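You operate a simulated robot arm through the tools that you are given. There is no shell and no other tool. Be economical: measure what you need, move in short steps, check, and stop when the job is done.

Carry out the task below with a simulated two-armed robot. There is one attempt and no reset: what you move stays moved.

## Task
Wipe up the spill on the top of the long processor with the rag and put it back.

Only the result counts: the job must be done as asked and must still hold three seconds after the hand-in. Knocking over, shifting, dropping, spilling or breaking anything else fails it.

## Robot
Two 7-joint arms with two-finger grippers on one trunk, on a base that drives. Base frame: it is fixed to the floor where the robot stands at the start and does not move with it; the origin is under the middle of the robot, x ahead of it, y to its left, z up. Readings come in m, degrees, newtons and seconds.
The left shoulder is at the start at [0.06, 0.123, 0.97], the right one opposite. With the tool pointing down near the work surface each hand reaches from about 0.32 to 0.78 m from the robot's upright axis, wherever it stands, measured 20 degrees to its own side. Payload 1.47 kg a hand.
The TCP of each hand is the grasp point between the finger pads, 0.016 m short of the fingertips. In the tool frame z runs along the fingers and y along their closing line. The gripper opens to 0.087 m. The gripper's body begins 0.055 m behind the TCP.
Orientation is told as [roll, pitch, yaw] about the base's x, y, z axes, in that order, counted from this pose: with the fingers straight down and closing along the base's y, the tool's x points along the base's -x, its y along +y and its z along -z.

## Interface
- The arms move only by the tool apply_moves. It takes "left_commands", "right_commands" or both (then of equal length, played together; a hand with none holds still); each is a list that holds one entry, the list of rows, each a list of 7 numbers: the turn, a rotation vector about the base's x, y, z in units of 4 degrees (1.0 is 4 degrees), then the shift along the base's x, y, z in units of 50 mm (1.0 is 50 mm), then the closure, from 0 (fully open) to 1 (shut). In form: [[[rx, ry, rz, x, y, z, fingers], ...]]. A call has 1 to 8 rows; each row shifts and turns the commanded pose from where the row before left it. A call with a number of a shift or a turn outside -1 to 1 is refused whole. A row lasts 0.2 s, in which the tool goes at most 0.05 m and 8.6 degrees; a call with a longer step from one row to the next is refused whole, and so is a gripper value outside its range. A pose out of reach is approached as far as the arm can. The call stops where the force on the tool passes 40 N (or 10 N more than at its start, if that is more) or the arm is blocked; 0.2 s more then pass. Each finger travels about 0.153 m/s and halts on what it meets, pressing with about 28 N; the grip force reading is that of the motor and also rises with nothing between the fingers. The clock runs only during rows and for 0.2 s after the last one: add rows that do not move to give the fingers time. The reply holds the time, the measured pose of the TCP, the force on the tool along the base axes, the opening and the grip force, in the units named above and with some noise, with the torque about the TCP (base axes, N m) and any sound that the robot's microphone picked up, and new pictures: "show" is both (left out), scene, wrist or none (wrist: the cameras of the hands that moved).
- Cameras (640 x 400 px; columns grow to the right, rows downward): "scene" is now at [0.0972, 0.0149, 1.5435]; the picture's right is [0.19, -0.98, 0.00], its down [-0.56, -0.11, -0.82] and it looks along [0.80, 0.16, -0.57] (base axes); focal length 279 px, centre (320, 200). "left" rides on the left gripper at [0.073, -0.012, -0.09] in its tool frame; the picture's right is [0.16, 0.99, 0.00], its down [-0.72, 0.12, -0.68] and it looks along [-0.67, 0.11, 0.73] (tool axes); focal length 247 px, centre (320, 200). "right" rides on the right gripper at [0.073, 0.012, -0.09] in its tool frame; the picture's right is [-0.16, 0.99, 0.00], its down [-0.72, -0.12, -0.68] and it looks along [-0.67, -0.11, 0.73] (tool axes); focal length 247 px, centre (320, 200). There is no depth. A picture from a camera that has moved, and an enlarged one, comes with that camera's place and axes in the base frame and with its lens.
- raise_lower(by): slides the trunk up (or, below 0, down) by that many m; the arms and the scene camera ride with it, the base frame stays. It gives what a move gives, with no picture.
- base_move(legs): drives the robot by 1 to 6 legs, each [ahead, left, turn to the left] in m, m and degrees, along the robot's own axes; the way and the turn of a leg run together, so that a leg with both is an arc; at most 1.5 m and 180 degrees a leg. The arms and the cameras ride along, it lands a little off, and it stops where it bumps. It gives what a move gives, and a new picture of the scene camera.
- turn_head(pan, tilt): turns the head with the scene camera to pan (to the left, within 120 degrees either way) and tilt (down, from -29 to 69), counted from straight ahead of the robot. It gives what a move gives, and a new picture of the scene camera.
- inspect(camera, box): a new picture of the part [left, top, right, bottom] of that camera's present view, enlarged. The clock stands still meanwhile.
- sign_off(): hands the job in; it is judged then, once.

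Go step by step. Nothing tells you exact positions but the pictures and the camera data: compare them with the known pose of the tool, close in by small moves and look again before you grip or let go. The budget is 120 turns and 260 pictures, counting those below and the enlarged ones. Unless the task says otherwise, let go and move clear before handing in, and close with one line.

The tools are called after "Request:" as name(argument=value, ...) on one line, values as JSON. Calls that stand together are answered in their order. apply_moves: Moves the arms, as the interface text tells. Its arguments: {"type":"object","properties":{"left_commands":{"type":"array"},"right_commands":{"type":"array"},"show":{"type":"string","enum":["both","scene","wrist","none"]}},"required":[]} The other tools are called the same way: raise_lower (by) slides the trunk up or down; base_move (legs) drives the base; turn_head (pan, tilt) turns the head that bears the scene camera; inspect (camera, box) takes an enlarged picture of a part of a camera's view; sign_off () hands the job in.

At the start:

```text
clock: 0.0
left_position: [0.4305, 0.302, 1.3209]
left_ee_rot: [0.0, 0.0, 0.0]
left_contact_force: [-0.2, -0.3, -0.1]
left_moment: [-0.01, -0.01, 0.02]
left_opening: 0.0869
left_grasp_force: 0.1
right_position: [0.3906, -0.0463, 1.3279]
right_ee_rot: [0.1, 0.0, -0.1]
right_contact_force: [-0.1, 0.0, -0.8]
right_moment: [-0.02, -0.01, 0.02]
right_opening: 0.0871
right_grasp_force: 0.1
trunk travel left (down, up): [-0.125, 0.105]
robot x, y, heading: [-0.002, -0.0011, 0.2]
head pan, tilt: [11.1, 35.0]
```

scene: 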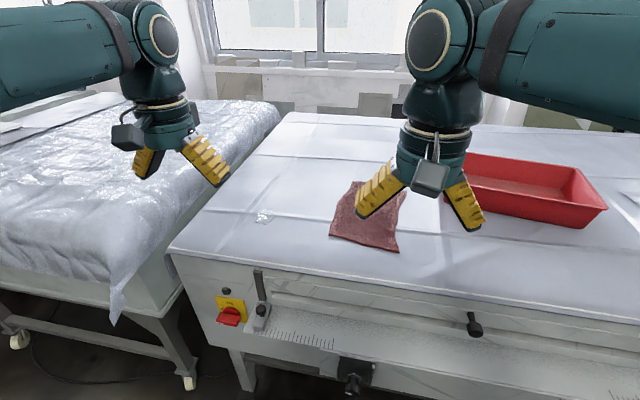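
right: 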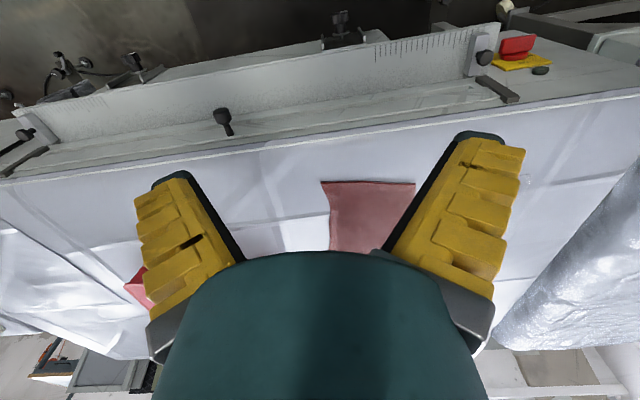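
left: 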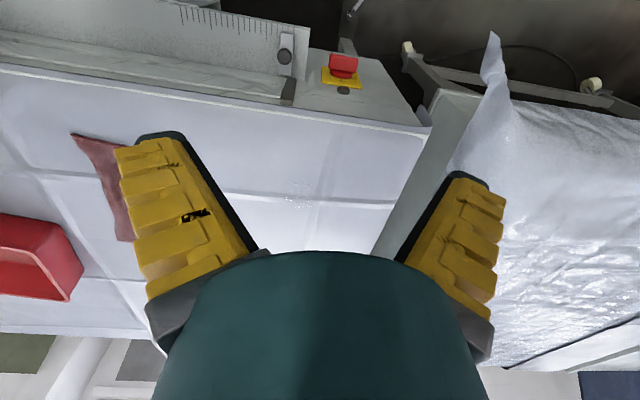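

I see a reddish rag on the white-topped machine, a red tray to its right, and a faint clear mark near pixel (265,217) that may be the spill. I'll enlarge the views before moving.

Request:
inspect(camera="scene", box=[200, 160, 420, 297])

Request:
inspect(camera="left", box=[200, 120, 440, 270])

Request:
turn_head(pan=-20, tilt=35)

```text
2.91 times, centred on (310, 228) of scene
camera zoom: at [0.0972, 0.0149, 1.5435], right [0.19, -0.98, 0.0], down [-0.56, -0.11, -0.82], along [0.8, 0.16, -0.57], focal length 812 px, centre (349, 117)
```

zoom: 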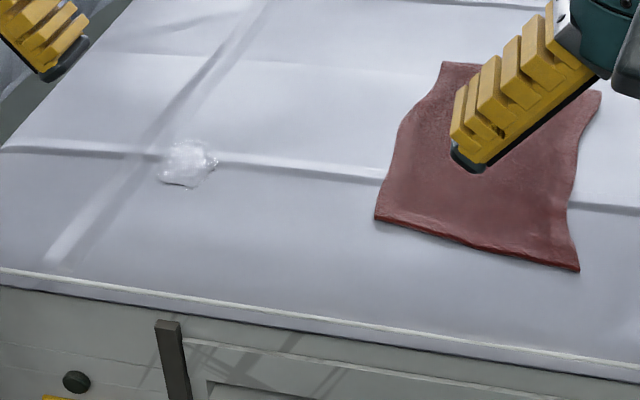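

```text
2.67 times, centred on (320, 195) of left
camera zoom: at [0.358, 0.2895, 1.4099], right [-0.16, 0.99, 0.0], down [0.72, 0.12, 0.68], along [0.67, 0.11, -0.73], focal length 659 px, centre (320, 213)
```

zoom: 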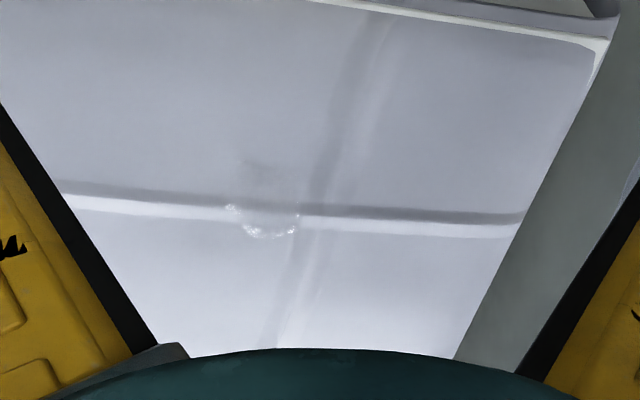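

```text
clock: 1.0
left_position: [0.4303, 0.302, 1.3217]
left_ee_rot: [0.0, 0.0, 0.0]
left_contact_force: [-0.2, 0.2, -0.5]
left_moment: [0.0, -0.03, 0.01]
left_opening: 0.0872
left_grasp_force: 0.1
right_position: [0.3902, -0.0467, 1.3271]
right_ee_rot: [0.0, 0.0, 0.0]
right_contact_force: [0.3, -0.6, 0.6]
right_moment: [0.01, 0.0, 0.04]
right_opening: 0.087
right_grasp_force: 0.0
trunk travel left (down, up): [-0.125, 0.105]
robot x, y, heading: [0.0021, 0.0007, 0.1]
head pan, tilt: [-20.0, 35.0]
camera scene: at [0.0936, -0.0321, 1.5436], right [-0.34, -0.94, 0.0], down [-0.54, 0.2, -0.82], along [0.77, -0.28, -0.57], focal length 279 px, centre (320, 200)
```

scene: 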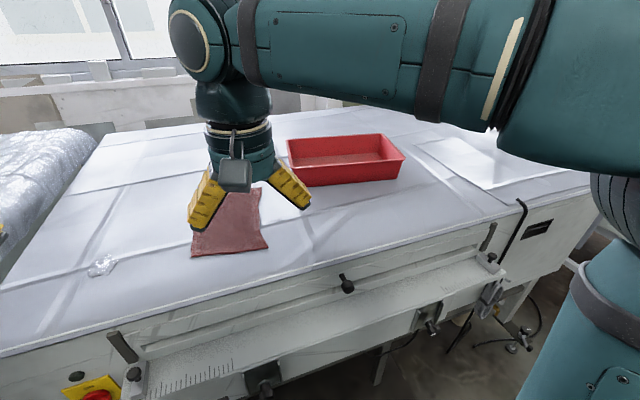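

The spill is at about (0.70, 0.30, 1.04) and the rag spans x 0.62–0.92, y −0.1 to 0.1. Both are near the limit of reach, so I'll look down to see how far the base can go forward.

Request:
turn_head(pan=5, tilt=69)

```text
clock: 1.9
left_position: [0.4302, 0.3014, 1.3208]
left_ee_rot: [0.0, 0.0, 0.0]
left_contact_force: [0.5, -0.3, -0.4]
left_moment: [-0.01, 0.0, 0.01]
left_opening: 0.0871
left_grasp_force: 0.0
right_position: [0.3915, -0.0464, 1.3278]
right_ee_rot: [0.0, 0.0, 0.0]
right_contact_force: [0.4, 0.1, -0.5]
right_moment: [-0.03, 0.02, 0.07]
right_opening: 0.087
right_grasp_force: 0.1
trunk travel left (down, up): [-0.125, 0.105]
robot x, y, heading: [-0.0008, -0.0005, -0.0]
head pan, tilt: [5.0, 68.8]
camera scene: at [0.0665, 0.0028, 1.5], right [0.09, -1.0, 0.0], down [-0.93, -0.08, -0.36], along [0.36, 0.03, -0.93], focal length 279 px, centre (320, 200)
```

scene: 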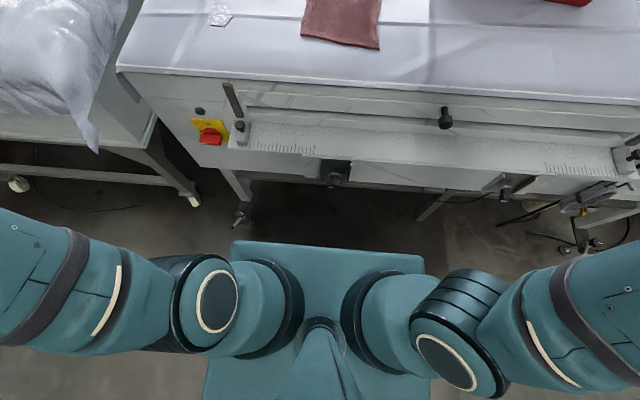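

There's open floor in front of the base, with the machine's rail about 0.1 m or more away above it. I'll drive ahead 0.1 m.

Request:
base_move(legs=[[0.1, 0, 0]])

Request:
turn_head(pan=10, tilt=45)

```text
clock: 3.1
left_position: [0.5305, 0.3008, 1.3204]
left_ee_rot: [0.0, 0.1, -0.1]
left_contact_force: [-0.2, -0.1, -0.4]
left_moment: [0.02, 0.02, 0.03]
left_opening: 0.087
left_grasp_force: 0.1
right_position: [0.4911, -0.0459, 1.3259]
right_ee_rot: [0.0, 0.0, 0.0]
right_contact_force: [-0.4, -0.6, -0.1]
right_moment: [0.01, 0.02, 0.02]
right_opening: 0.0871
right_grasp_force: 0.1
trunk travel left (down, up): [-0.125, 0.105]
robot x, y, heading: [0.0981, 0.0005, -0.1]
head pan, tilt: [5.0, 68.8]
camera scene: at [0.1666, 0.0029, 1.4999], right [0.09, -1.0, 0.0], down [-0.93, -0.08, -0.36], along [0.36, 0.03, -0.93], focal length 279 px, centre (320, 200)
```

scene: 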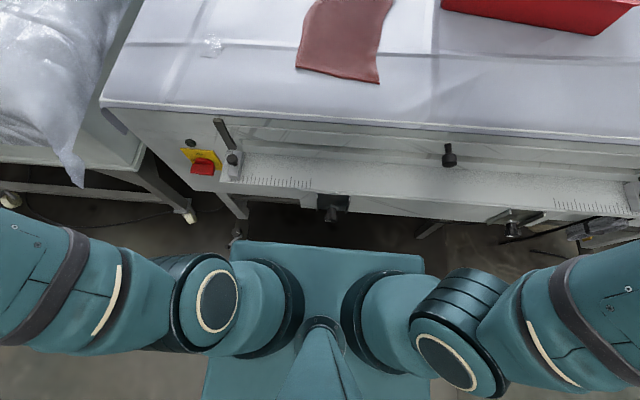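

```text
clock: 4.0
left_position: [0.5305, 0.3013, 1.32]
left_ee_rot: [0.0, 0.0, -0.1]
left_contact_force: [0.0, 0.0, -0.3]
left_moment: [-0.02, 0.0, 0.0]
left_opening: 0.0871
left_grasp_force: 0.1
right_position: [0.49, -0.0464, 1.3261]
right_ee_rot: [-0.1, -0.1, 0.0]
right_contact_force: [-0.2, -0.4, 0.8]
right_moment: [0.01, 0.01, 0.02]
right_opening: 0.0866
right_grasp_force: 0.0
trunk travel left (down, up): [-0.125, 0.105]
robot x, y, heading: [0.1001, 0.0006, -0.2]
head pan, tilt: [10.0, 45.0]
camera scene: at [0.1901, 0.0122, 1.5287], right [0.17, -0.98, 0.0], down [-0.7, -0.12, -0.71], along [0.7, 0.12, -0.71], focal length 279 px, centre (320, 200)
```

scene: 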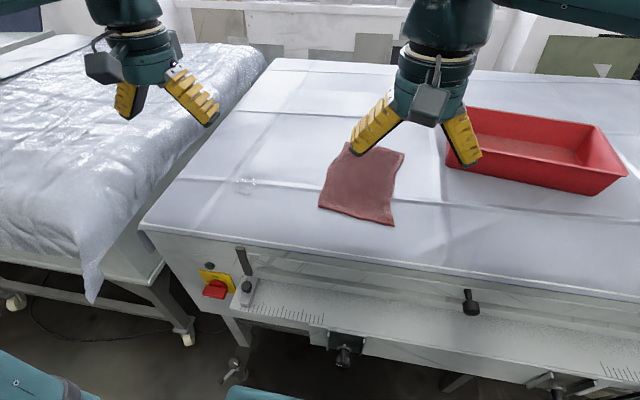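

The base is now at x=0.10 and the surface is at z≈1.035. I'll move the right hand out of the way and bring the left hand over the rag's near part.

Request:
apply_moves(right_commands=[[[0, 0, 0, -0.2, -0.9, 0, 0], [0, 0, 0, -0.2, -0.9, 0, 0], [0, 0, 0, -0.2, -0.9, 0, 0], [0, 0, 0, -0.2, -0.9, 0, 0], [0, 0, 0, -0.2, -0.9, 0, 0], [0, 0, 0, -0.2, -0.9, 0, 0], [0, 0, 0, -0.2, -0.9, 0, 0]]], left_commands=[[[0, 0, 0, 0.3, -0.7, -0.4, 0], [0, 0, 0, 0.3, -0.7, -0.4, 0], [0, 0, 0, 0.3, -0.7, -0.4, 0], [0, 0, 0, 0.3, -0.7, -0.4, 0], [0, 0, 0, 0.3, -0.7, -0.4, 0], [0, 0, 0, 0.3, -0.7, -0.4, 0], [0, 0, 0, 0.3, -0.7, -0.4, 0]]])

```text
clock: 5.6
left_position: [0.6377, 0.0522, 1.1814]
left_ee_rot: [0.2, 0.0, 0.0]
left_contact_force: [0.2, -0.5, 0.1]
left_moment: [0.02, -0.03, 0.02]
left_opening: 0.0872
left_grasp_force: 0.0
right_position: [0.4191, -0.3645, 1.3272]
right_ee_rot: [0.2, 0.1, 0.1]
right_contact_force: [0.1, -1.1, -0.1]
right_moment: [0.05, 0.01, 0.03]
right_opening: 0.0869
right_grasp_force: 0.1
trunk travel left (down, up): [-0.125, 0.105]
robot x, y, heading: [0.1009, -0.0045, 0.4]
head pan, tilt: [10.0, 45.0]
camera scene: at [0.1909, 0.0102, 1.5287], right [0.17, -0.98, 0.0], down [-0.7, -0.12, -0.71], along [0.7, 0.12, -0.71], focal length 279 px, centre (320, 200)
camera right: at [0.3474, -0.3533, 1.4158], right [0.16, 0.99, 0.0], down [0.72, -0.12, 0.68], along [0.67, -0.11, -0.73], focal length 247 px, centre (320, 200)
camera left: at [0.5645, 0.0401, 1.2704], right [-0.16, 0.99, 0.0], down [0.72, 0.12, 0.68], along [0.67, 0.11, -0.73], focal length 247 px, centre (320, 200)
```

scene: 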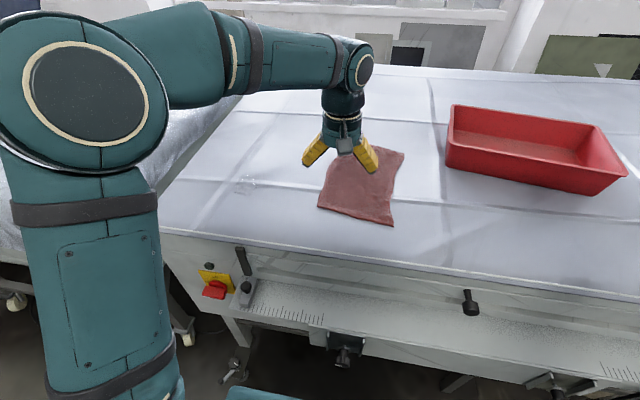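
right: 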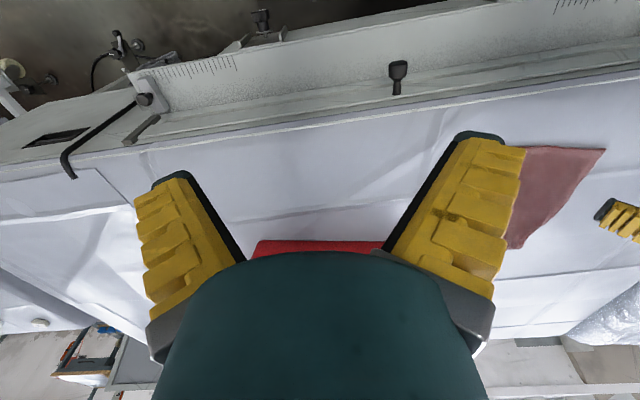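
left: 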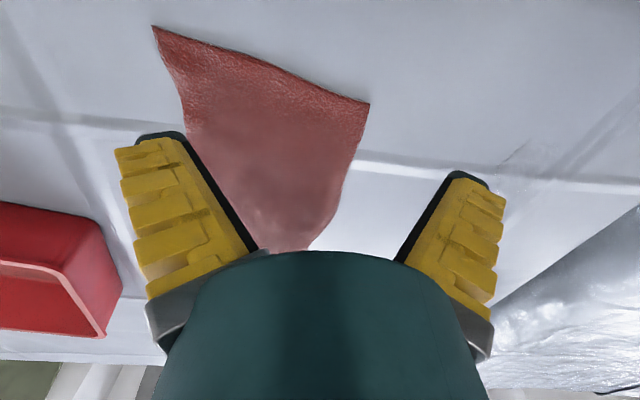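

The left camera agrees: rag on z≈1.035, near corners at (0.62,−0.085) and (0.65,0.10). I'll position the left hand over the rag's middle at about z 1.08.

Request:
apply_moves(left_commands=[[[0, 0, 0, 0.6, -0.3, -0.5, 0], [0, 0, 0, 0.6, -0.3, -0.5, 0], [0, 0, 0, 0.6, -0.3, -0.5, 0], [0, 0, 0, 0, 0, -0.5, 0], [0, 0, 0, 0, 0, 0, 0]]])

```text
clock: 6.8
left_position: [0.7253, 0.0118, 1.0822]
left_ee_rot: [0.0, 0.1, 0.1]
left_contact_force: [-0.7, -0.5, 0.0]
left_moment: [0.0, -0.01, 0.02]
left_opening: 0.0868
left_grasp_force: 0.0
right_position: [0.4199, -0.3629, 1.327]
right_ee_rot: [0.1, -0.1, 0.0]
right_contact_force: [-0.8, -0.5, 0.3]
right_moment: [0.02, 0.02, 0.0]
right_opening: 0.087
right_grasp_force: 0.0
trunk travel left (down, up): [-0.125, 0.105]
robot x, y, heading: [0.0983, -0.0013, -0.1]
head pan, tilt: [10.0, 45.0]
camera scene: at [0.1905, 0.0118, 1.5288], right [0.17, -0.98, 0.0], down [-0.7, -0.12, -0.71], along [0.7, 0.12, -0.71], focal length 279 px, centre (320, 200)
camera left: at [0.6533, -0.0007, 1.1696], right [-0.16, 0.99, 0.0], down [0.72, 0.12, 0.68], along [0.67, 0.11, -0.73], focal length 247 px, centre (320, 200)
```

scene: 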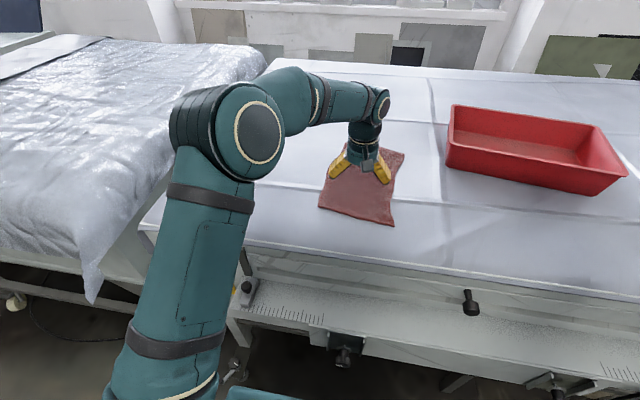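
left: 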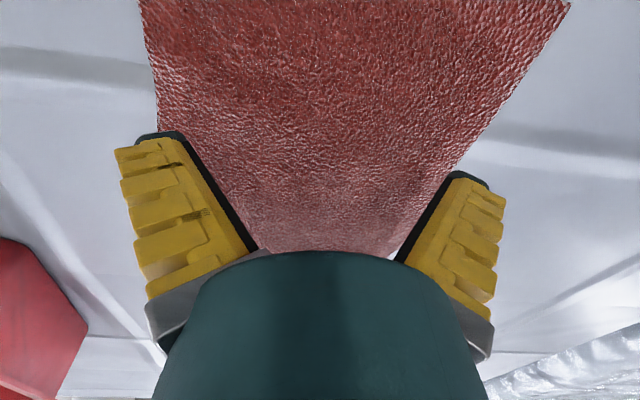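

The fingers are centred on the rag with both tips above it. I'll descend slowly to contact.

Request:
apply_moves(left_commands=[[[0, 0, 0, 0, 0, -0.2, 0], [0, 0, 0, 0, 0, -0.2, 0], [0, 0, 0, 0, 0, -0.15, 0], [0, 0, 0, 0, 0, 0, 0]]], show="wrist")

```text
clock: 7.8
left_position: [0.7271, 0.0111, 1.0534]
left_ee_rot: [0.0, 0.0, 0.0]
left_contact_force: [-0.1, -0.3, 0.2]
left_moment: [-0.02, 0.01, 0.01]
left_opening: 0.0871
left_grasp_force: 0.1
right_position: [0.4183, -0.3621, 1.3271]
right_ee_rot: [0.0, -0.1, 0.0]
right_contact_force: [-0.2, 0.6, 0.1]
right_moment: [0.0, 0.01, 0.01]
right_opening: 0.087
right_grasp_force: 0.0
trunk travel left (down, up): [-0.125, 0.105]
robot x, y, heading: [0.0995, -0.0028, -0.0]
head pan, tilt: [10.0, 45.0]
camera left: at [0.6528, -0.0009, 1.1429], right [-0.16, 0.99, 0.0], down [0.72, 0.12, 0.68], along [0.67, 0.11, -0.73], focal length 247 px, centre (320, 200)
```

left: 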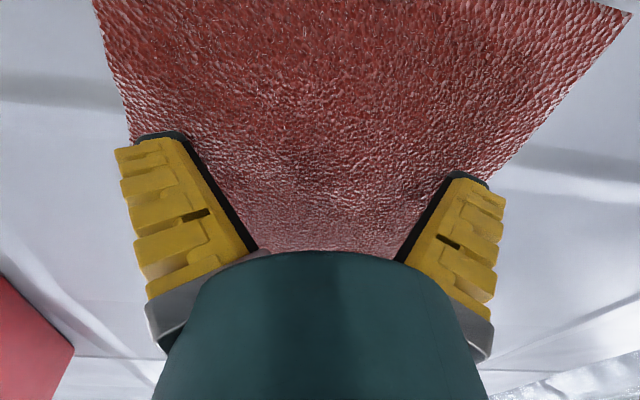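

No contact yet, with the tips at about 1.037. I'll go down in small steps.

Request:
apply_moves(left_commands=[[[0, 0, 0, 0, 0, -0.08, 0], [0, 0, 0, 0, 0, -0.08, 0], [0, 0, 0, 0, 0, 0, 0]]], show="wrist")

```text
clock: 8.6
left_position: [0.7252, 0.0119, 1.0462]
left_ee_rot: [0.1, -0.1, 0.0]
left_contact_force: [-0.4, 0.3, -0.5]
left_moment: [0.0, -0.01, -0.03]
left_opening: 0.0874
left_grasp_force: 0.2
right_position: [0.419, -0.3625, 1.3277]
right_ee_rot: [0.0, -0.1, 0.0]
right_contact_force: [0.2, 0.2, 0.8]
right_moment: [0.0, 0.02, 0.03]
right_opening: 0.0871
right_grasp_force: 0.1
trunk travel left (down, up): [-0.125, 0.105]
robot x, y, heading: [0.0973, 0.0004, 0.0]
head pan, tilt: [10.0, 45.0]
camera left: at [0.652, -0.0007, 1.1346], right [-0.16, 0.99, 0.0], down [0.72, 0.12, 0.68], along [0.67, 0.11, -0.73], focal length 247 px, centre (320, 200)
```

left: 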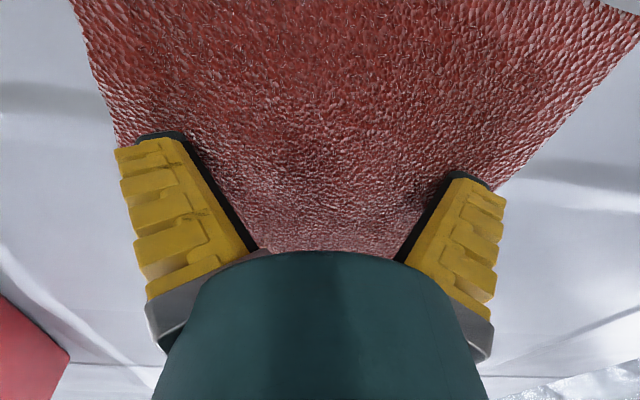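

Request:
apply_moves(left_commands=[[[0, 0, 0, 0, 0, -0.08, 0], [0, 0, 0, 0, 0, -0.08, 0], [0, 0, 0, 0, 0, -0.08, 0], [0, 0, 0, 0, 0, 0, 0]]], show="wrist")

```text
clock: 9.4
left_position: [0.7268, 0.0097, 1.0426]
left_ee_rot: [-0.5, -0.8, -0.2]
left_contact_force: [-3.1, -0.1, 16.8]
left_moment: [0.57, 0.05, 0.11]
left_opening: 0.0866
left_grasp_force: 0.1
right_position: [0.4183, -0.3627, 1.328]
right_ee_rot: [0.0, 0.1, 0.1]
right_contact_force: [0.3, -1.0, 0.0]
right_moment: [-0.02, 0.02, 0.02]
right_opening: 0.0869
right_grasp_force: 0.1
trunk travel left (down, up): [-0.125, 0.105]
robot x, y, heading: [0.0989, -0.0036, -0.2]
head pan, tilt: [10.0, 45.0]
stopped in row 4 (left hand): the force on the tool passed its limit at 44 N (the readings are from after the stop); the commanded pose is now the measured one
camera left: at [0.6528, -0.0014, 1.1305], right [-0.16, 0.99, -0.01], down [0.71, 0.12, 0.69], along [0.68, 0.1, -0.72], focal length 247 px, centre (320, 200)
```

left: 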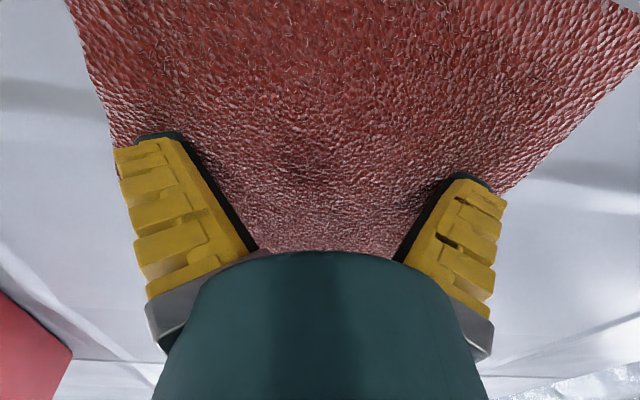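

Contact is at TCP z≈1.043 with a light press of about 17 N. I'll close the fingers to gather the cloth.

Request:
apply_moves(left_commands=[[[0, 0, 0, 0, 0, 0, 0.3], [0, 0, 0, 0, 0, 0, 0.6], [0, 0, 0, 0, 0, 0, 1], [0, 0, 0, 0, 0, 0, 1], [0, 0, 0, 0, 0, 0, 1]]])

```text
clock: 10.0
left_position: [0.7293, 0.0114, 1.0556]
left_ee_rot: [-0.7, -2.3, 0.0]
left_contact_force: [1.0, 8.8, 53.8]
left_moment: [1.08, 0.27, -0.03]
left_opening: 0.0257
left_grasp_force: 19.4
right_position: [0.4143, -0.3621, 1.3279]
right_ee_rot: [0.0, -0.1, 0.1]
right_contact_force: [0.4, -0.4, 0.9]
right_moment: [0.02, 0.01, -0.03]
right_opening: 0.0872
right_grasp_force: 0.1
trunk travel left (down, up): [-0.125, 0.105]
robot x, y, heading: [0.1007, 0.0016, 0.3]
head pan, tilt: [10.0, 45.0]
stopped in row 2 (left hand): the force on the tool passed its limit at 41 N (the readings are from after the stop); the commanded pose is now the measured one
camera scene: at [0.1852, 0.0129, 1.5296], right [0.17, -0.98, 0.0], down [-0.69, -0.12, -0.71], along [0.7, 0.12, -0.7], focal length 279 px, centre (320, 200)
camera left: at [0.6529, 0.0004, 1.1416], right [-0.16, 0.99, -0.02], down [0.7, 0.13, 0.71], along [0.7, 0.1, -0.71], focal length 247 px, centre (320, 200)
```

scene: 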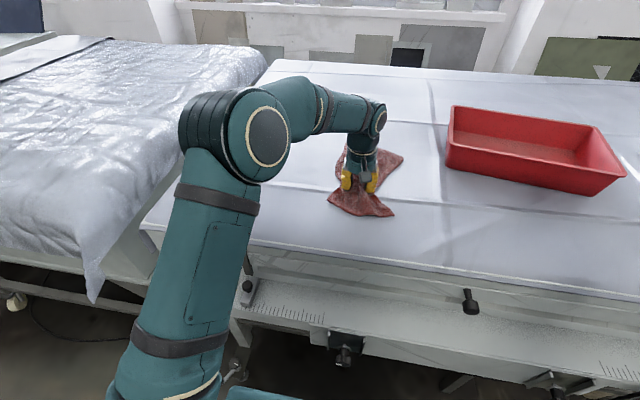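
left: 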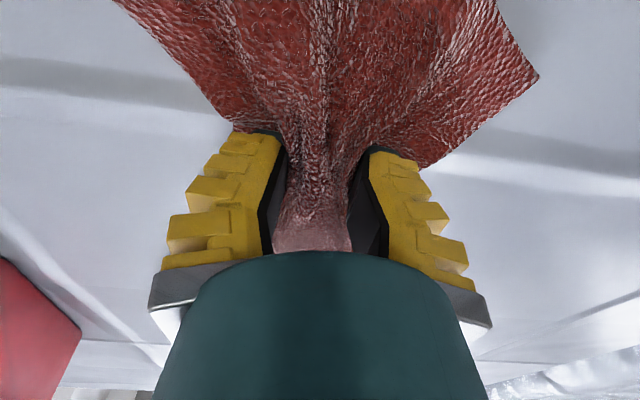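

The cloth gathers between the fingers. I'll finish closing while rising slightly to relieve the force.

Request:
apply_moves(left_commands=[[[0, 0, 0, 0, 0, 0.08, 1], [0, 0, 0, 0, 0, 0.08, 1], [0, 0, 0, 0, 0, 0, 1], [0, 0, 0, 0, 0, 0, 1]]])

```text
clock: 11.0
left_position: [0.7266, 0.0118, 1.0537]
left_ee_rot: [-0.5, -1.2, -0.1]
left_contact_force: [2.0, 2.9, 30.1]
left_moment: [0.27, 0.02, -0.11]
left_opening: 0.0081
left_grasp_force: 27.8
right_position: [0.4176, -0.3617, 1.3288]
right_ee_rot: [0.0, 0.0, 0.1]
right_contact_force: [-0.4, -0.2, -0.5]
right_moment: [0.0, -0.01, -0.04]
right_opening: 0.087
right_grasp_force: 0.0
trunk travel left (down, up): [-0.125, 0.105]
robot x, y, heading: [0.0998, -0.0059, 0.0]
head pan, tilt: [10.0, 45.0]
camera scene: at [0.1878, 0.0125, 1.5289], right [0.17, -0.98, 0.0], down [-0.7, -0.12, -0.71], along [0.7, 0.12, -0.71], focal length 279 px, centre (320, 200)
camera left: at [0.6526, -0.0002, 1.1414], right [-0.16, 0.99, -0.01], down [0.71, 0.12, 0.7], along [0.69, 0.1, -0.72], focal length 247 px, centre (320, 200)
```

scene: 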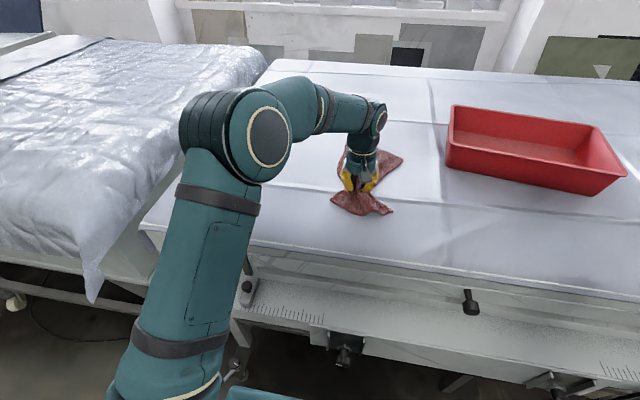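
left: 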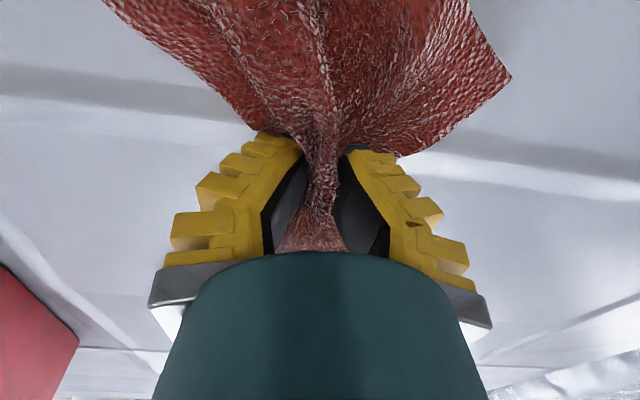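

The rag is gripped, 8 mm bunched. I'll lift a little and carry it left toward the spill.

Request:
apply_moves(left_commands=[[[0, 0, 0, 0, 0, 0.6, 1], [0, 0, 0, 0, 0, 0.6, 1], [0, 0, 0, 0, 0.6, 0.3, 1], [0, 0, 0, 0, 0.7, 0, 1], [0, 0, 0, 0, 0.7, 0, 1], [0, 0, 0, 0, 0.7, 0, 1], [0, 0, 0, 0, 0, 0, 1]]])

```text
clock: 12.6
left_position: [0.73, 0.1462, 1.1272]
left_ee_rot: [-0.4, -1.1, 0.0]
left_contact_force: [-0.2, 0.4, -0.8]
left_moment: [0.03, 0.0, -0.08]
left_opening: 0.0032
left_grasp_force: 28.1
right_position: [0.4198, -0.3621, 1.3276]
right_ee_rot: [-0.1, 0.0, -0.1]
right_contact_force: [0.6, -0.2, -0.3]
right_moment: [-0.01, 0.0, -0.01]
right_opening: 0.0868
right_grasp_force: 0.1
trunk travel left (down, up): [-0.125, 0.105]
robot x, y, heading: [0.0981, -0.001, 0.1]
head pan, tilt: [10.0, 45.0]
camera scene: at [0.1902, 0.0115, 1.5288], right [0.17, -0.98, 0.0], down [-0.7, -0.12, -0.71], along [0.7, 0.12, -0.71], focal length 279 px, centre (320, 200)
camera left: at [0.6544, 0.136, 1.2145], right [-0.16, 0.99, -0.01], down [0.71, 0.12, 0.69], along [0.69, 0.1, -0.72], focal length 247 px, centre (320, 200)
```

scene: 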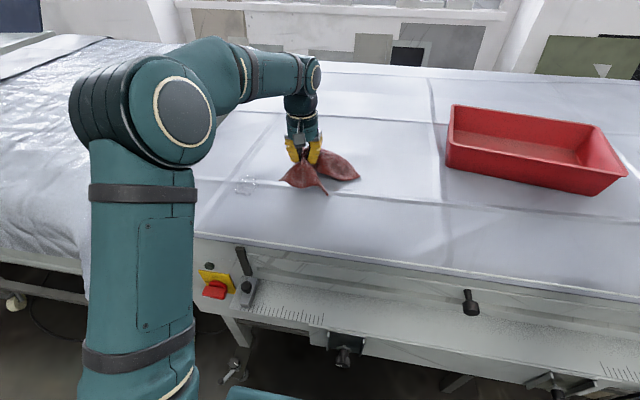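
left: 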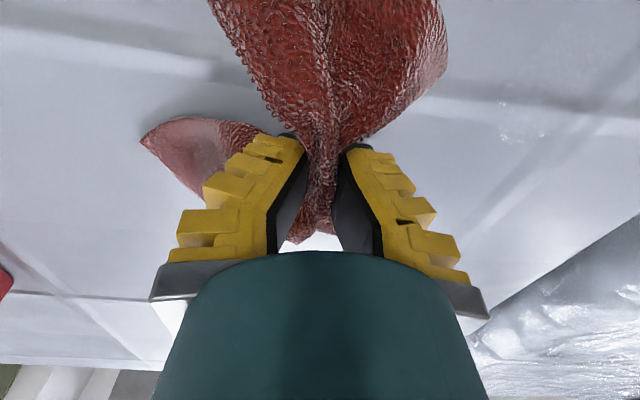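

The rag holds, and from this view the spill is at about (0.715, 0.30). I'll move above it and come down with the rag.

Request:
apply_moves(left_commands=[[[0, 0, 0, 0, 0.7, 0, 1], [0, 0, 0, 0, 0.7, 0, 1], [0, 0, 0, -0.2, 0.7, 0, 1], [0, 0, 0, -0.2, 0.8, 0, 1], [0, 0, 0, 0, 0, -0.5, 1], [0, 0, 0, 0, 0, -0.4, 1], [0, 0, 0, 0, 0, 0, 1]]])

```text
clock: 14.2
left_position: [0.7099, 0.2903, 1.0831]
left_ee_rot: [-0.4, -1.1, 0.0]
left_contact_force: [0.4, 0.3, -0.9]
left_moment: [0.01, -0.05, -0.05]
left_opening: 0.0033
left_grasp_force: 27.7
right_position: [0.4193, -0.3627, 1.3273]
right_ee_rot: [0.0, 0.0, 0.1]
right_contact_force: [0.2, -0.1, 0.1]
right_moment: [0.03, 0.05, -0.01]
right_opening: 0.0871
right_grasp_force: 0.1
trunk travel left (down, up): [-0.125, 0.105]
robot x, y, heading: [0.0994, -0.0007, 0.1]
head pan, tilt: [10.0, 45.0]
camera scene: at [0.1901, 0.0119, 1.5288], right [0.17, -0.98, 0.0], down [-0.7, -0.12, -0.71], along [0.7, 0.12, -0.71], focal length 279 px, centre (320, 200)
camera left: at [0.6344, 0.28, 1.1699], right [-0.16, 0.99, -0.01], down [0.71, 0.12, 0.69], along [0.69, 0.1, -0.72], focal length 247 px, centre (320, 200)
```

scene: 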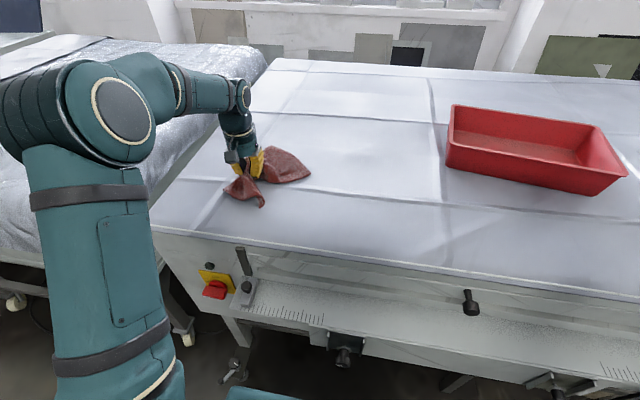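
left: 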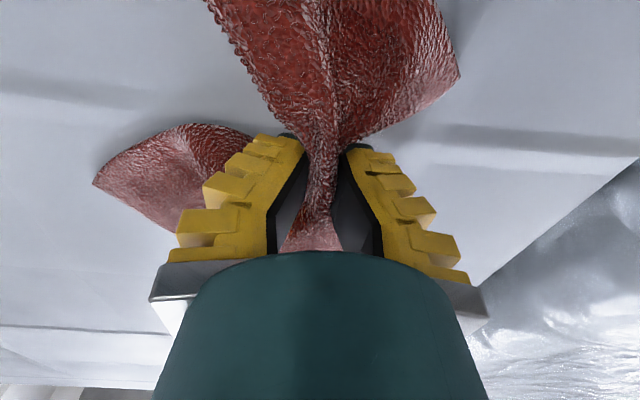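

I'm over the spill. I'll press down lightly until contact.

Request:
apply_moves(left_commands=[[[0, 0, 0, 0, 0, -0.2, 1], [0, 0, 0, 0, 0, -0.2, 1], [0, 0, 0, 0, 0, -0.15, 1], [0, 0, 0, 0, 0, -0.1, 1], [0, 0, 0, 0, 0, 0, 1]]], show="wrist")

```text
clock: 15.3
left_position: [0.7098, 0.2895, 1.0582]
left_ee_rot: [-0.4, -2.1, 0.0]
left_contact_force: [-5.8, -1.0, 18.9]
left_moment: [0.11, 0.05, -0.06]
left_opening: 0.0074
left_grasp_force: 27.6
right_position: [0.4164, -0.3641, 1.3274]
right_ee_rot: [0.1, -0.1, 0.1]
right_contact_force: [0.2, -0.1, 0.3]
right_moment: [0.0, 0.02, 0.02]
right_opening: 0.0872
right_grasp_force: 0.0
trunk travel left (down, up): [-0.125, 0.105]
robot x, y, heading: [0.098, -0.0022, 0.4]
head pan, tilt: [10.0, 45.0]
stopped in row 5 (left hand): the force on the tool passed its limit at 41 N (the readings are from after the stop); the commanded pose is now the measured one
camera left: at [0.6338, 0.2781, 1.1437], right [-0.16, 0.99, -0.01], down [0.7, 0.12, 0.71], along [0.7, 0.1, -0.71], focal length 247 px, centre (320, 200)
```

left: 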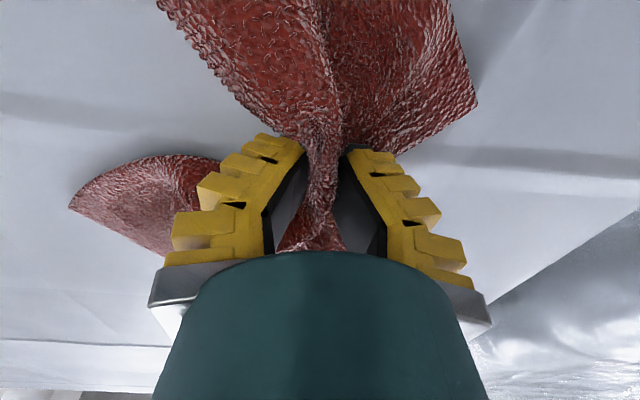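

I have contact at about 19 N. Next come gentle wiping strokes in y over the spill.

Request:
apply_moves(left_commands=[[[0, 0, 0, 0, 0.5, 0, 1], [0, 0, 0, 0, 0.4, 0, 1], [0, 0, 0, 0, -0.5, 0, 1], [0, 0, 0, 0, -0.5, 0, 1], [0, 0, 0, 0, -0.5, 0, 1], [0, 0, 0, 0, -0.3, 0, 1], [0, 0, 0, 0.3, 0.5, 0, 1], [0, 0, 0, 0, 0.4, 0, 1]]])

```text
clock: 17.1
left_position: [0.7251, 0.2851, 1.0568]
left_ee_rot: [-0.3, -2.0, 0.0]
left_contact_force: [1.7, -7.3, 21.5]
left_moment: [-0.03, -0.01, -0.07]
left_opening: 0.0117
left_grasp_force: 28.6
right_position: [0.4178, -0.3639, 1.3274]
right_ee_rot: [0.1, -0.1, 0.1]
right_contact_force: [-0.8, 0.6, -0.5]
right_moment: [-0.01, 0.01, 0.02]
right_opening: 0.0867
right_grasp_force: 0.0
trunk travel left (down, up): [-0.125, 0.105]
robot x, y, heading: [0.1002, -0.0004, -0.1]
head pan, tilt: [10.0, 45.0]
camera scene: at [0.1882, 0.0105, 1.5289], right [0.17, -0.98, 0.0], down [-0.7, -0.12, -0.71], along [0.7, 0.12, -0.71], focal length 279 px, centre (320, 200)
camera left: at [0.6489, 0.2753, 1.1427], right [-0.16, 0.99, -0.01], down [0.7, 0.12, 0.7], along [0.7, 0.1, -0.71], focal length 247 px, centre (320, 200)
```

scene: 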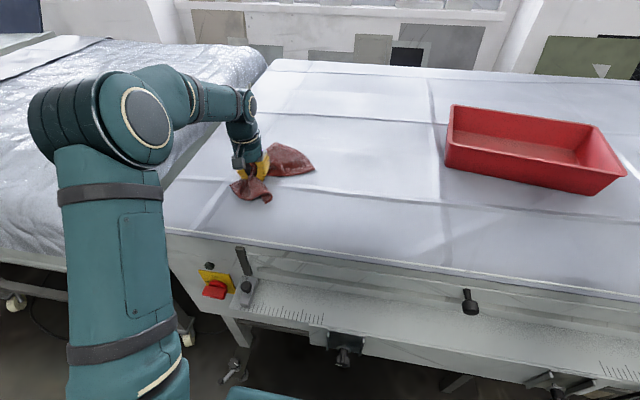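
left: 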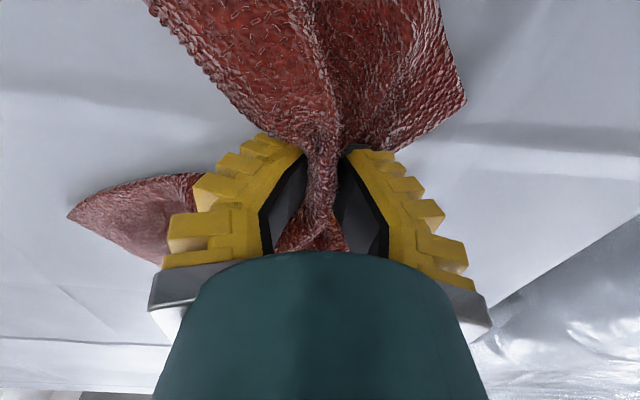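

Contact held at about 20 N. I'll add strokes in x and further rows of y strokes around the patch.

Request:
apply_moves(left_commands=[[[0, 0, 0, 0.4, 0.3, 0, 1], [0, 0, 0, -0.5, 0.3, 0, 1], [0, 0, 0, -0.6, 0, 0, 1], [0, 0, 0, -0.5, 0, 0, 1], [0, 0, 0, 0.5, -0.4, 0, 1], [0, 0, 0, 0.6, 0, 0, 1], [0, 0, 0, -0.5, -0.4, 0, 1], [0, 0, 0, -0.6, 0, 0, 1]]], show="none")

Request:
apply_moves(left_commands=[[[0, 0, 0, 0, 0.5, 0, 1], [0, 0, 0, 0, 0.6, 0, 1], [0, 0, 0, 0.4, 0.2, 0, 1], [0, 0, 0, 0, -0.6, 0, 1], [0, 0, 0, 0, -0.7, 0, 1], [0, 0, 0, 0, -0.7, 0.1, 1], [0, 0, 0, 0, -0.8, 0.6, 1], [0, 0, 0, 0, -0.8, 0.7, 1]]])

```text
clock: 18.9
left_position: [0.6657, 0.2791, 1.0567]
left_ee_rot: [-0.5, -2.0, -0.1]
left_contact_force: [7.7, -4.0, 23.0]
left_moment: [0.03, -0.06, -0.11]
left_opening: 0.0095
left_grasp_force: 28.4
right_position: [0.4175, -0.3639, 1.3284]
right_ee_rot: [-0.1, -0.1, 0.0]
right_contact_force: [0.2, 1.0, 0.5]
right_moment: [-0.04, 0.01, 0.03]
right_opening: 0.0871
right_grasp_force: 0.0
trunk travel left (down, up): [-0.125, 0.105]
robot x, y, heading: [0.1, -0.0021, -0.3]
head pan, tilt: [10.0, 45.0]
```

```text
refused: row 8 steps farther than a row can; nothing moved
```

Request:
apply_moves(left_commands=[[[0, 0, 0, 0, 0.5, 0, 1], [0, 0, 0, 0, 0.6, 0, 1], [0, 0, 0, 0.5, 0, 0, 1], [0, 0, 0, 0, -0.6, 0, 1], [0, 0, 0, 0, -0.7, 0, 1], [0, 0, 0, 0, -0.7, 0.1, 1], [0, 0, 0, 0, -0.6, 0.6, 1], [0, 0, 0, 0, -0.6, 0.6, 1]]])

```text
clock: 20.7
left_position: [0.6922, 0.1727, 1.1172]
left_ee_rot: [-0.5, -1.7, 0.0]
left_contact_force: [0.7, -0.1, -0.2]
left_moment: [-0.01, -0.01, -0.06]
left_opening: 0.0032
left_grasp_force: 28.0
right_position: [0.4189, -0.3641, 1.326]
right_ee_rot: [0.0, 0.0, 0.0]
right_contact_force: [1.0, -0.6, 0.6]
right_moment: [0.0, 0.04, 0.0]
right_opening: 0.0868
right_grasp_force: 0.0
trunk travel left (down, up): [-0.125, 0.105]
robot x, y, heading: [0.0987, -0.0004, 0.0]
head pan, tilt: [10.0, 45.0]
camera scene: at [0.1902, 0.0113, 1.5287], right [0.17, -0.98, 0.0], down [-0.7, -0.12, -0.71], along [0.7, 0.12, -0.71], focal length 279 px, centre (320, 200)
camera left: at [0.6174, 0.1614, 1.2052], right [-0.16, 0.99, -0.01], down [0.7, 0.12, 0.7], along [0.69, 0.1, -0.71], focal length 247 px, centre (320, 200)
```

scene: 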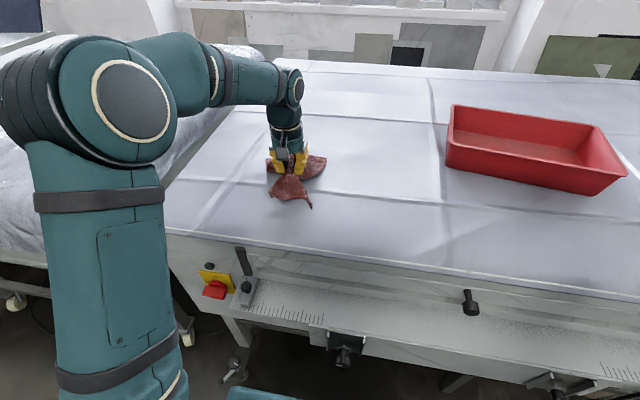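
left: 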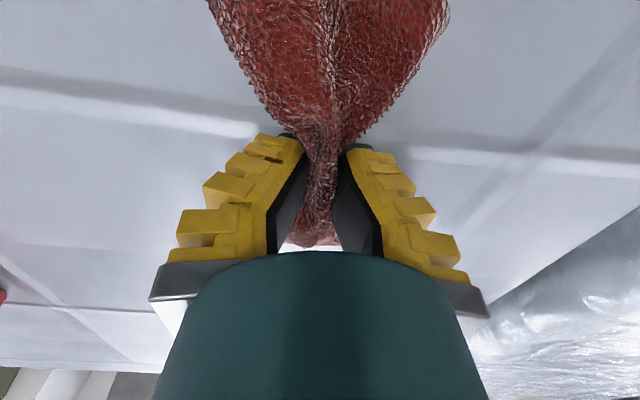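

Request:
inspect(camera="scene", box=[170, 120, 340, 226])

Request:
inspect(camera="left", box=[380, 40, 640, 202])

```text
3.76 times, centred on (255, 173) of scene
camera zoom: at [0.1902, 0.0113, 1.5287], right [0.17, -0.98, 0.0], down [-0.7, -0.12, -0.71], along [0.7, 0.12, -0.71], focal length 1051 px, centre (565, 302)
```

zoom: 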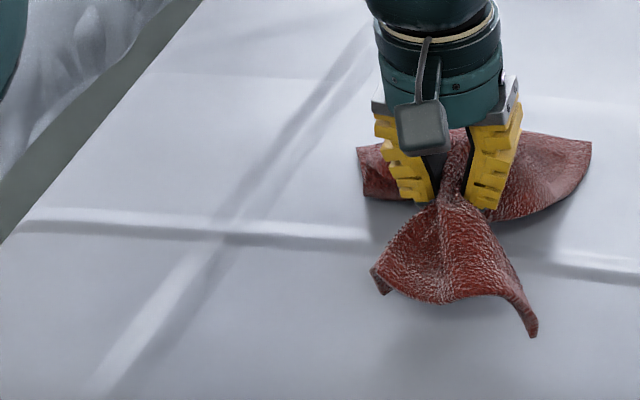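

```text
2.46 times, centred on (510, 121) of left
camera zoom: at [0.6174, 0.1614, 1.2052], right [-0.16, 0.99, -0.01], down [0.7, 0.12, 0.7], along [0.69, 0.1, -0.71], focal length 608 px, centre (-148, 394)
```

zoom: 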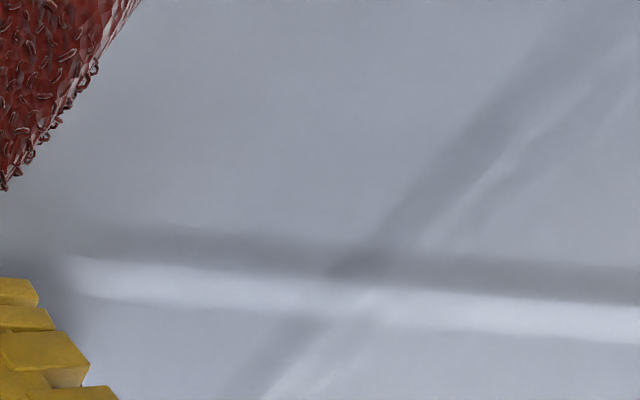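

The spill is gone. I'll carry the rag back to its original grasp point at (0.727, 0.011).

Request:
apply_moves(left_commands=[[[0, 0, 0, 0.2, -0.7, 0.1, 1], [0, 0, 0, 0.2, -0.7, 0.1, 1], [0, 0, 0, 0.2, -0.7, 0, 1], [0, 0, 0, 0.2, -0.7, 0, 1], [0, 0, 0, 0, -0.4, 0, 1], [0, 0, 0, 0, 0, -0.5, 1], [0, 0, 0, 0, 0, -0.4, 1], [0, 0, 0, 0, 0, 0, 1]]])

```text
clock: 22.5
left_position: [0.7311, 0.0161, 1.0833]
left_ee_rot: [-0.3, -1.8, 0.0]
left_contact_force: [0.8, 0.2, -0.2]
left_moment: [-0.05, -0.04, -0.08]
left_opening: 0.0034
left_grasp_force: 28.8
right_position: [0.4187, -0.3627, 1.328]
right_ee_rot: [-0.1, 0.0, 0.1]
right_contact_force: [0.0, -0.6, -0.5]
right_moment: [0.0, 0.01, -0.01]
right_opening: 0.0871
right_grasp_force: 0.2
trunk travel left (down, up): [-0.125, 0.105]
robot x, y, heading: [0.0988, 0.001, 0.2]
head pan, tilt: [10.0, 45.0]
camera scene: at [0.1902, 0.0123, 1.5288], right [0.17, -0.98, 0.0], down [-0.7, -0.12, -0.71], along [0.7, 0.12, -0.71], focal length 279 px, centre (320, 200)
camera left: at [0.6547, 0.0046, 1.1699], right [-0.16, 0.99, -0.01], down [0.7, 0.12, 0.7], along [0.69, 0.1, -0.71], focal length 247 px, centre (320, 200)
```

scene: 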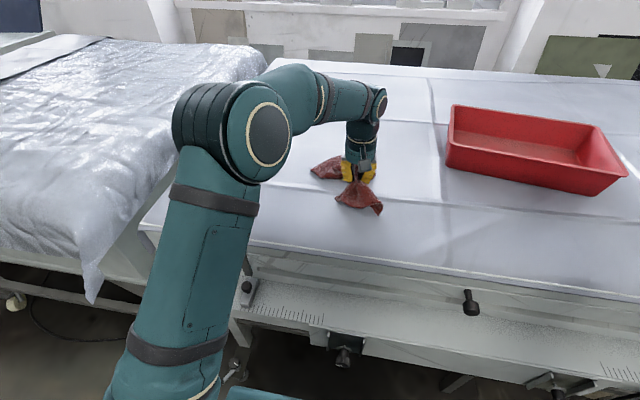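
left: 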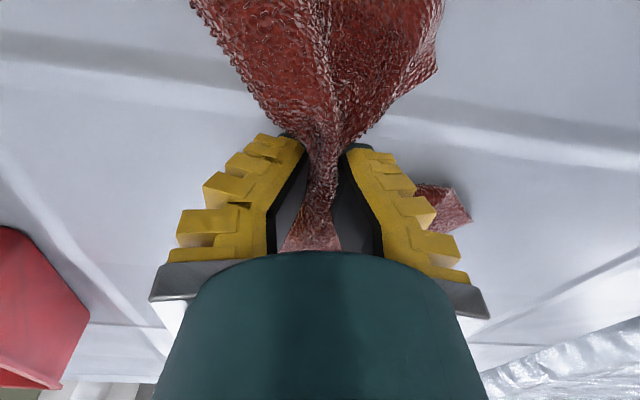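

The rear half of the rag trails left because of the drag. I'll lift it free, shift forward, then lower while drawing back so the rear lies straight behind.

Request:
apply_moves(left_commands=[[[0, 0, 0, 0, 0, 0.8, 1], [0, 0, 0, 0.3, -0.2, 0.8, 1], [0, 0, 0, 0.6, -0.2, 0.4, 1], [0, 0, 0, 0.6, 0, 0, 1], [0, 0, 0, 0, 0, 0, 1], [0, 0, 0, 0, 0, 0, 1]]])

```text
clock: 23.9
left_position: [0.7955, -0.0052, 1.1849]
left_ee_rot: [-0.5, -1.7, 0.0]
left_contact_force: [0.5, 0.1, 0.4]
left_moment: [0.02, -0.02, -0.04]
left_opening: 0.0032
left_grasp_force: 28.0
left hand out of reach, approached as far as the arm can: row 4
right_position: [0.4204, -0.3625, 1.3272]
right_ee_rot: [-0.1, 0.0, 0.1]
right_contact_force: [-0.2, -0.1, -0.2]
right_moment: [0.05, 0.03, -0.02]
right_opening: 0.0866
right_grasp_force: 0.0
trunk travel left (down, up): [-0.125, 0.105]
robot x, y, heading: [0.1, -0.0015, 0.1]
head pan, tilt: [10.0, 45.0]
camera scene: at [0.191, 0.0121, 1.5287], right [0.17, -0.98, 0.0], down [-0.7, -0.12, -0.71], along [0.7, 0.12, -0.71], focal length 279 px, centre (320, 200)
camera left: at [0.7209, -0.0162, 1.2722], right [-0.16, 0.99, -0.01], down [0.7, 0.12, 0.7], along [0.69, 0.1, -0.71], focal length 247 px, centre (320, 200)
```

scene: 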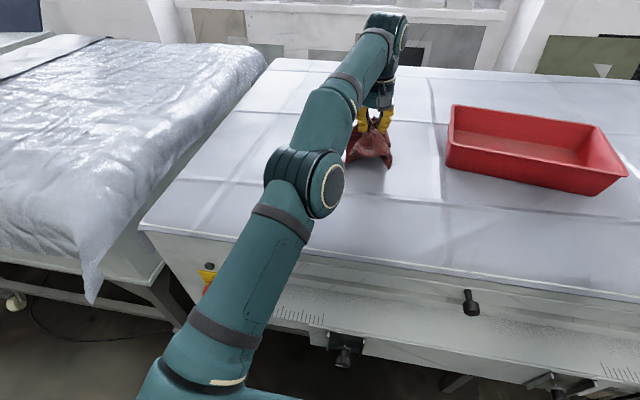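
left: 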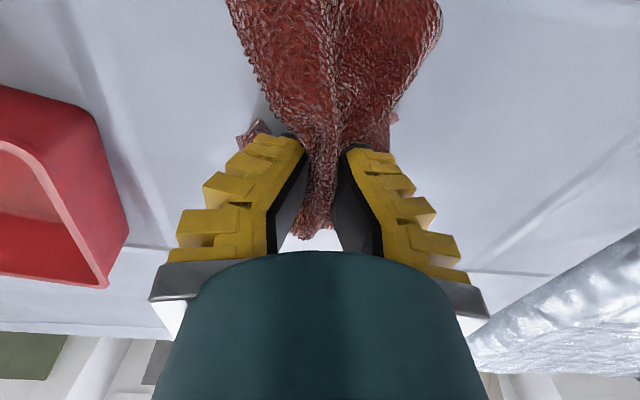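

It is hanging nearly straight. I'll draw it back toward x=0.727 while lowering.

Request:
apply_moves(left_commands=[[[0, 0, 0, 0, 0, -0.5, 1], [0, 0, 0, -0.2, 0, -0.4, 1], [0, 0, 0, -0.3, 0.1, -0.4, 1], [0, 0, 0, -0.4, 0.1, -0.4, 1], [0, 0, 0, -0.4, 0, -0.4, 1], [0, 0, 0, 0, 0, -0.2, 1], [0, 0, 0, 0, 0, 0, 1]]])

```text
clock: 25.5
left_position: [0.7315, 0.0047, 1.0712]
left_ee_rot: [-0.4, -1.8, 0.0]
left_contact_force: [0.4, 0.4, 0.5]
left_moment: [-0.03, -0.02, -0.06]
left_opening: 0.0031
left_grasp_force: 28.4
right_position: [0.419, -0.363, 1.3276]
right_ee_rot: [0.0, 0.0, 0.1]
right_contact_force: [0.4, 1.2, 0.0]
right_moment: [0.01, 0.02, -0.02]
right_opening: 0.087
right_grasp_force: 0.1
trunk travel left (down, up): [-0.125, 0.105]
robot x, y, heading: [0.0969, -0.0009, 0.1]
head pan, tilt: [10.0, 45.0]
camera scene: at [0.1899, 0.0123, 1.5288], right [0.17, -0.98, 0.0], down [-0.7, -0.12, -0.71], along [0.7, 0.12, -0.71], focal length 279 px, centre (320, 200)
camera left: at [0.6554, -0.0075, 1.1569], right [-0.16, 0.99, -0.01], down [0.7, 0.12, 0.7], along [0.69, 0.1, -0.71], focal length 247 px, centre (320, 200)
```

scene: 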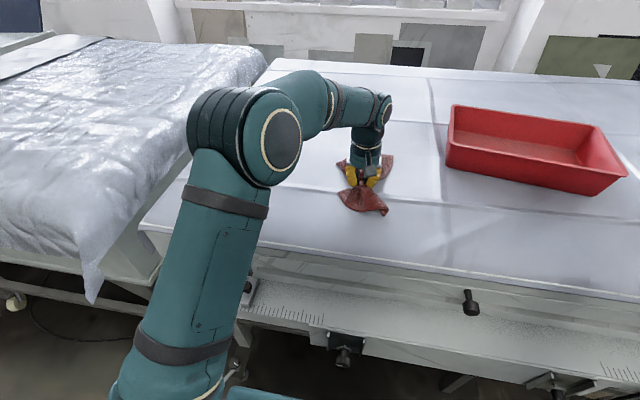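
left: 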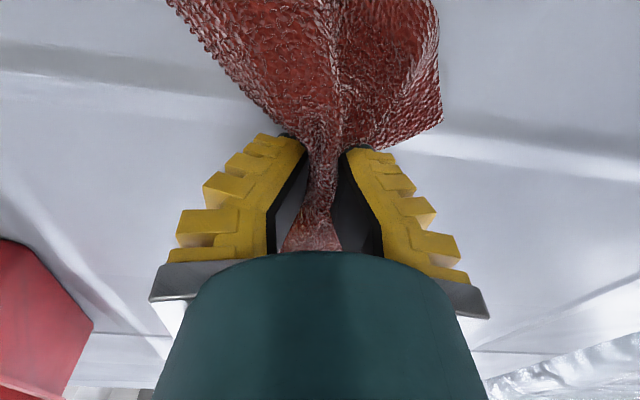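

The rag lies nearly as it did at first. I'll lower to light contact, open, and see how it settles.

Request:
apply_moves(left_commands=[[[0, 0, 0, 0, 0, -0.15, 1], [0, 0, 0, 0, 0, -0.1, 1], [0, 0, 0, 0, 0, 0, 0.7], [0, 0, 0, 0, 0, 0, 0.4], [0, 0, 0, 0, 0, 0, 0], [0, 0, 0, 0, 0, 0, 0]]])

```text
clock: 26.9
left_position: [0.731, 0.0034, 1.0568]
left_ee_rot: [-0.4, -1.7, 0.0]
left_contact_force: [0.9, 0.0, 0.1]
left_moment: [0.01, 0.01, -0.01]
left_opening: 0.087
left_grasp_force: 0.1
right_position: [0.4198, -0.3621, 1.3276]
right_ee_rot: [0.0, 0.0, 0.0]
right_contact_force: [0.1, -1.0, -0.3]
right_moment: [0.0, -0.02, 0.02]
right_opening: 0.0871
right_grasp_force: 0.1
trunk travel left (down, up): [-0.125, 0.105]
robot x, y, heading: [0.1006, 0.0009, -0.2]
head pan, tilt: [10.0, 45.0]
camera scene: at [0.1902, 0.0122, 1.5288], right [0.17, -0.98, 0.0], down [-0.7, -0.12, -0.71], along [0.7, 0.12, -0.71], focal length 279 px, centre (320, 200)
camera left: at [0.655, -0.0074, 1.1438], right [-0.16, 0.99, -0.01], down [0.7, 0.12, 0.7], along [0.69, 0.1, -0.71], focal length 247 px, centre (320, 200)
```

scene: 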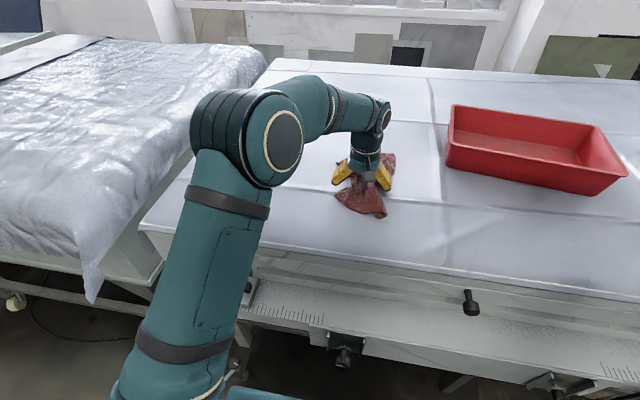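
left: 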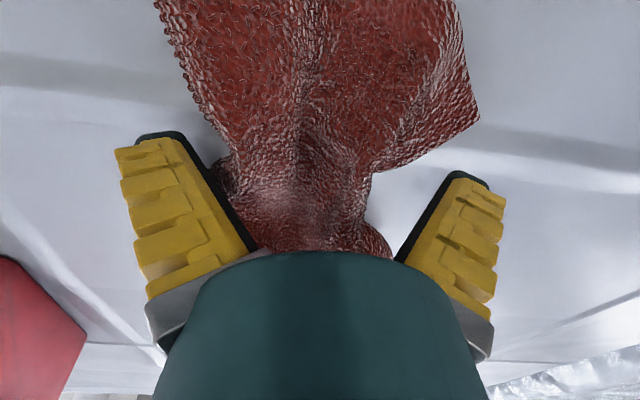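

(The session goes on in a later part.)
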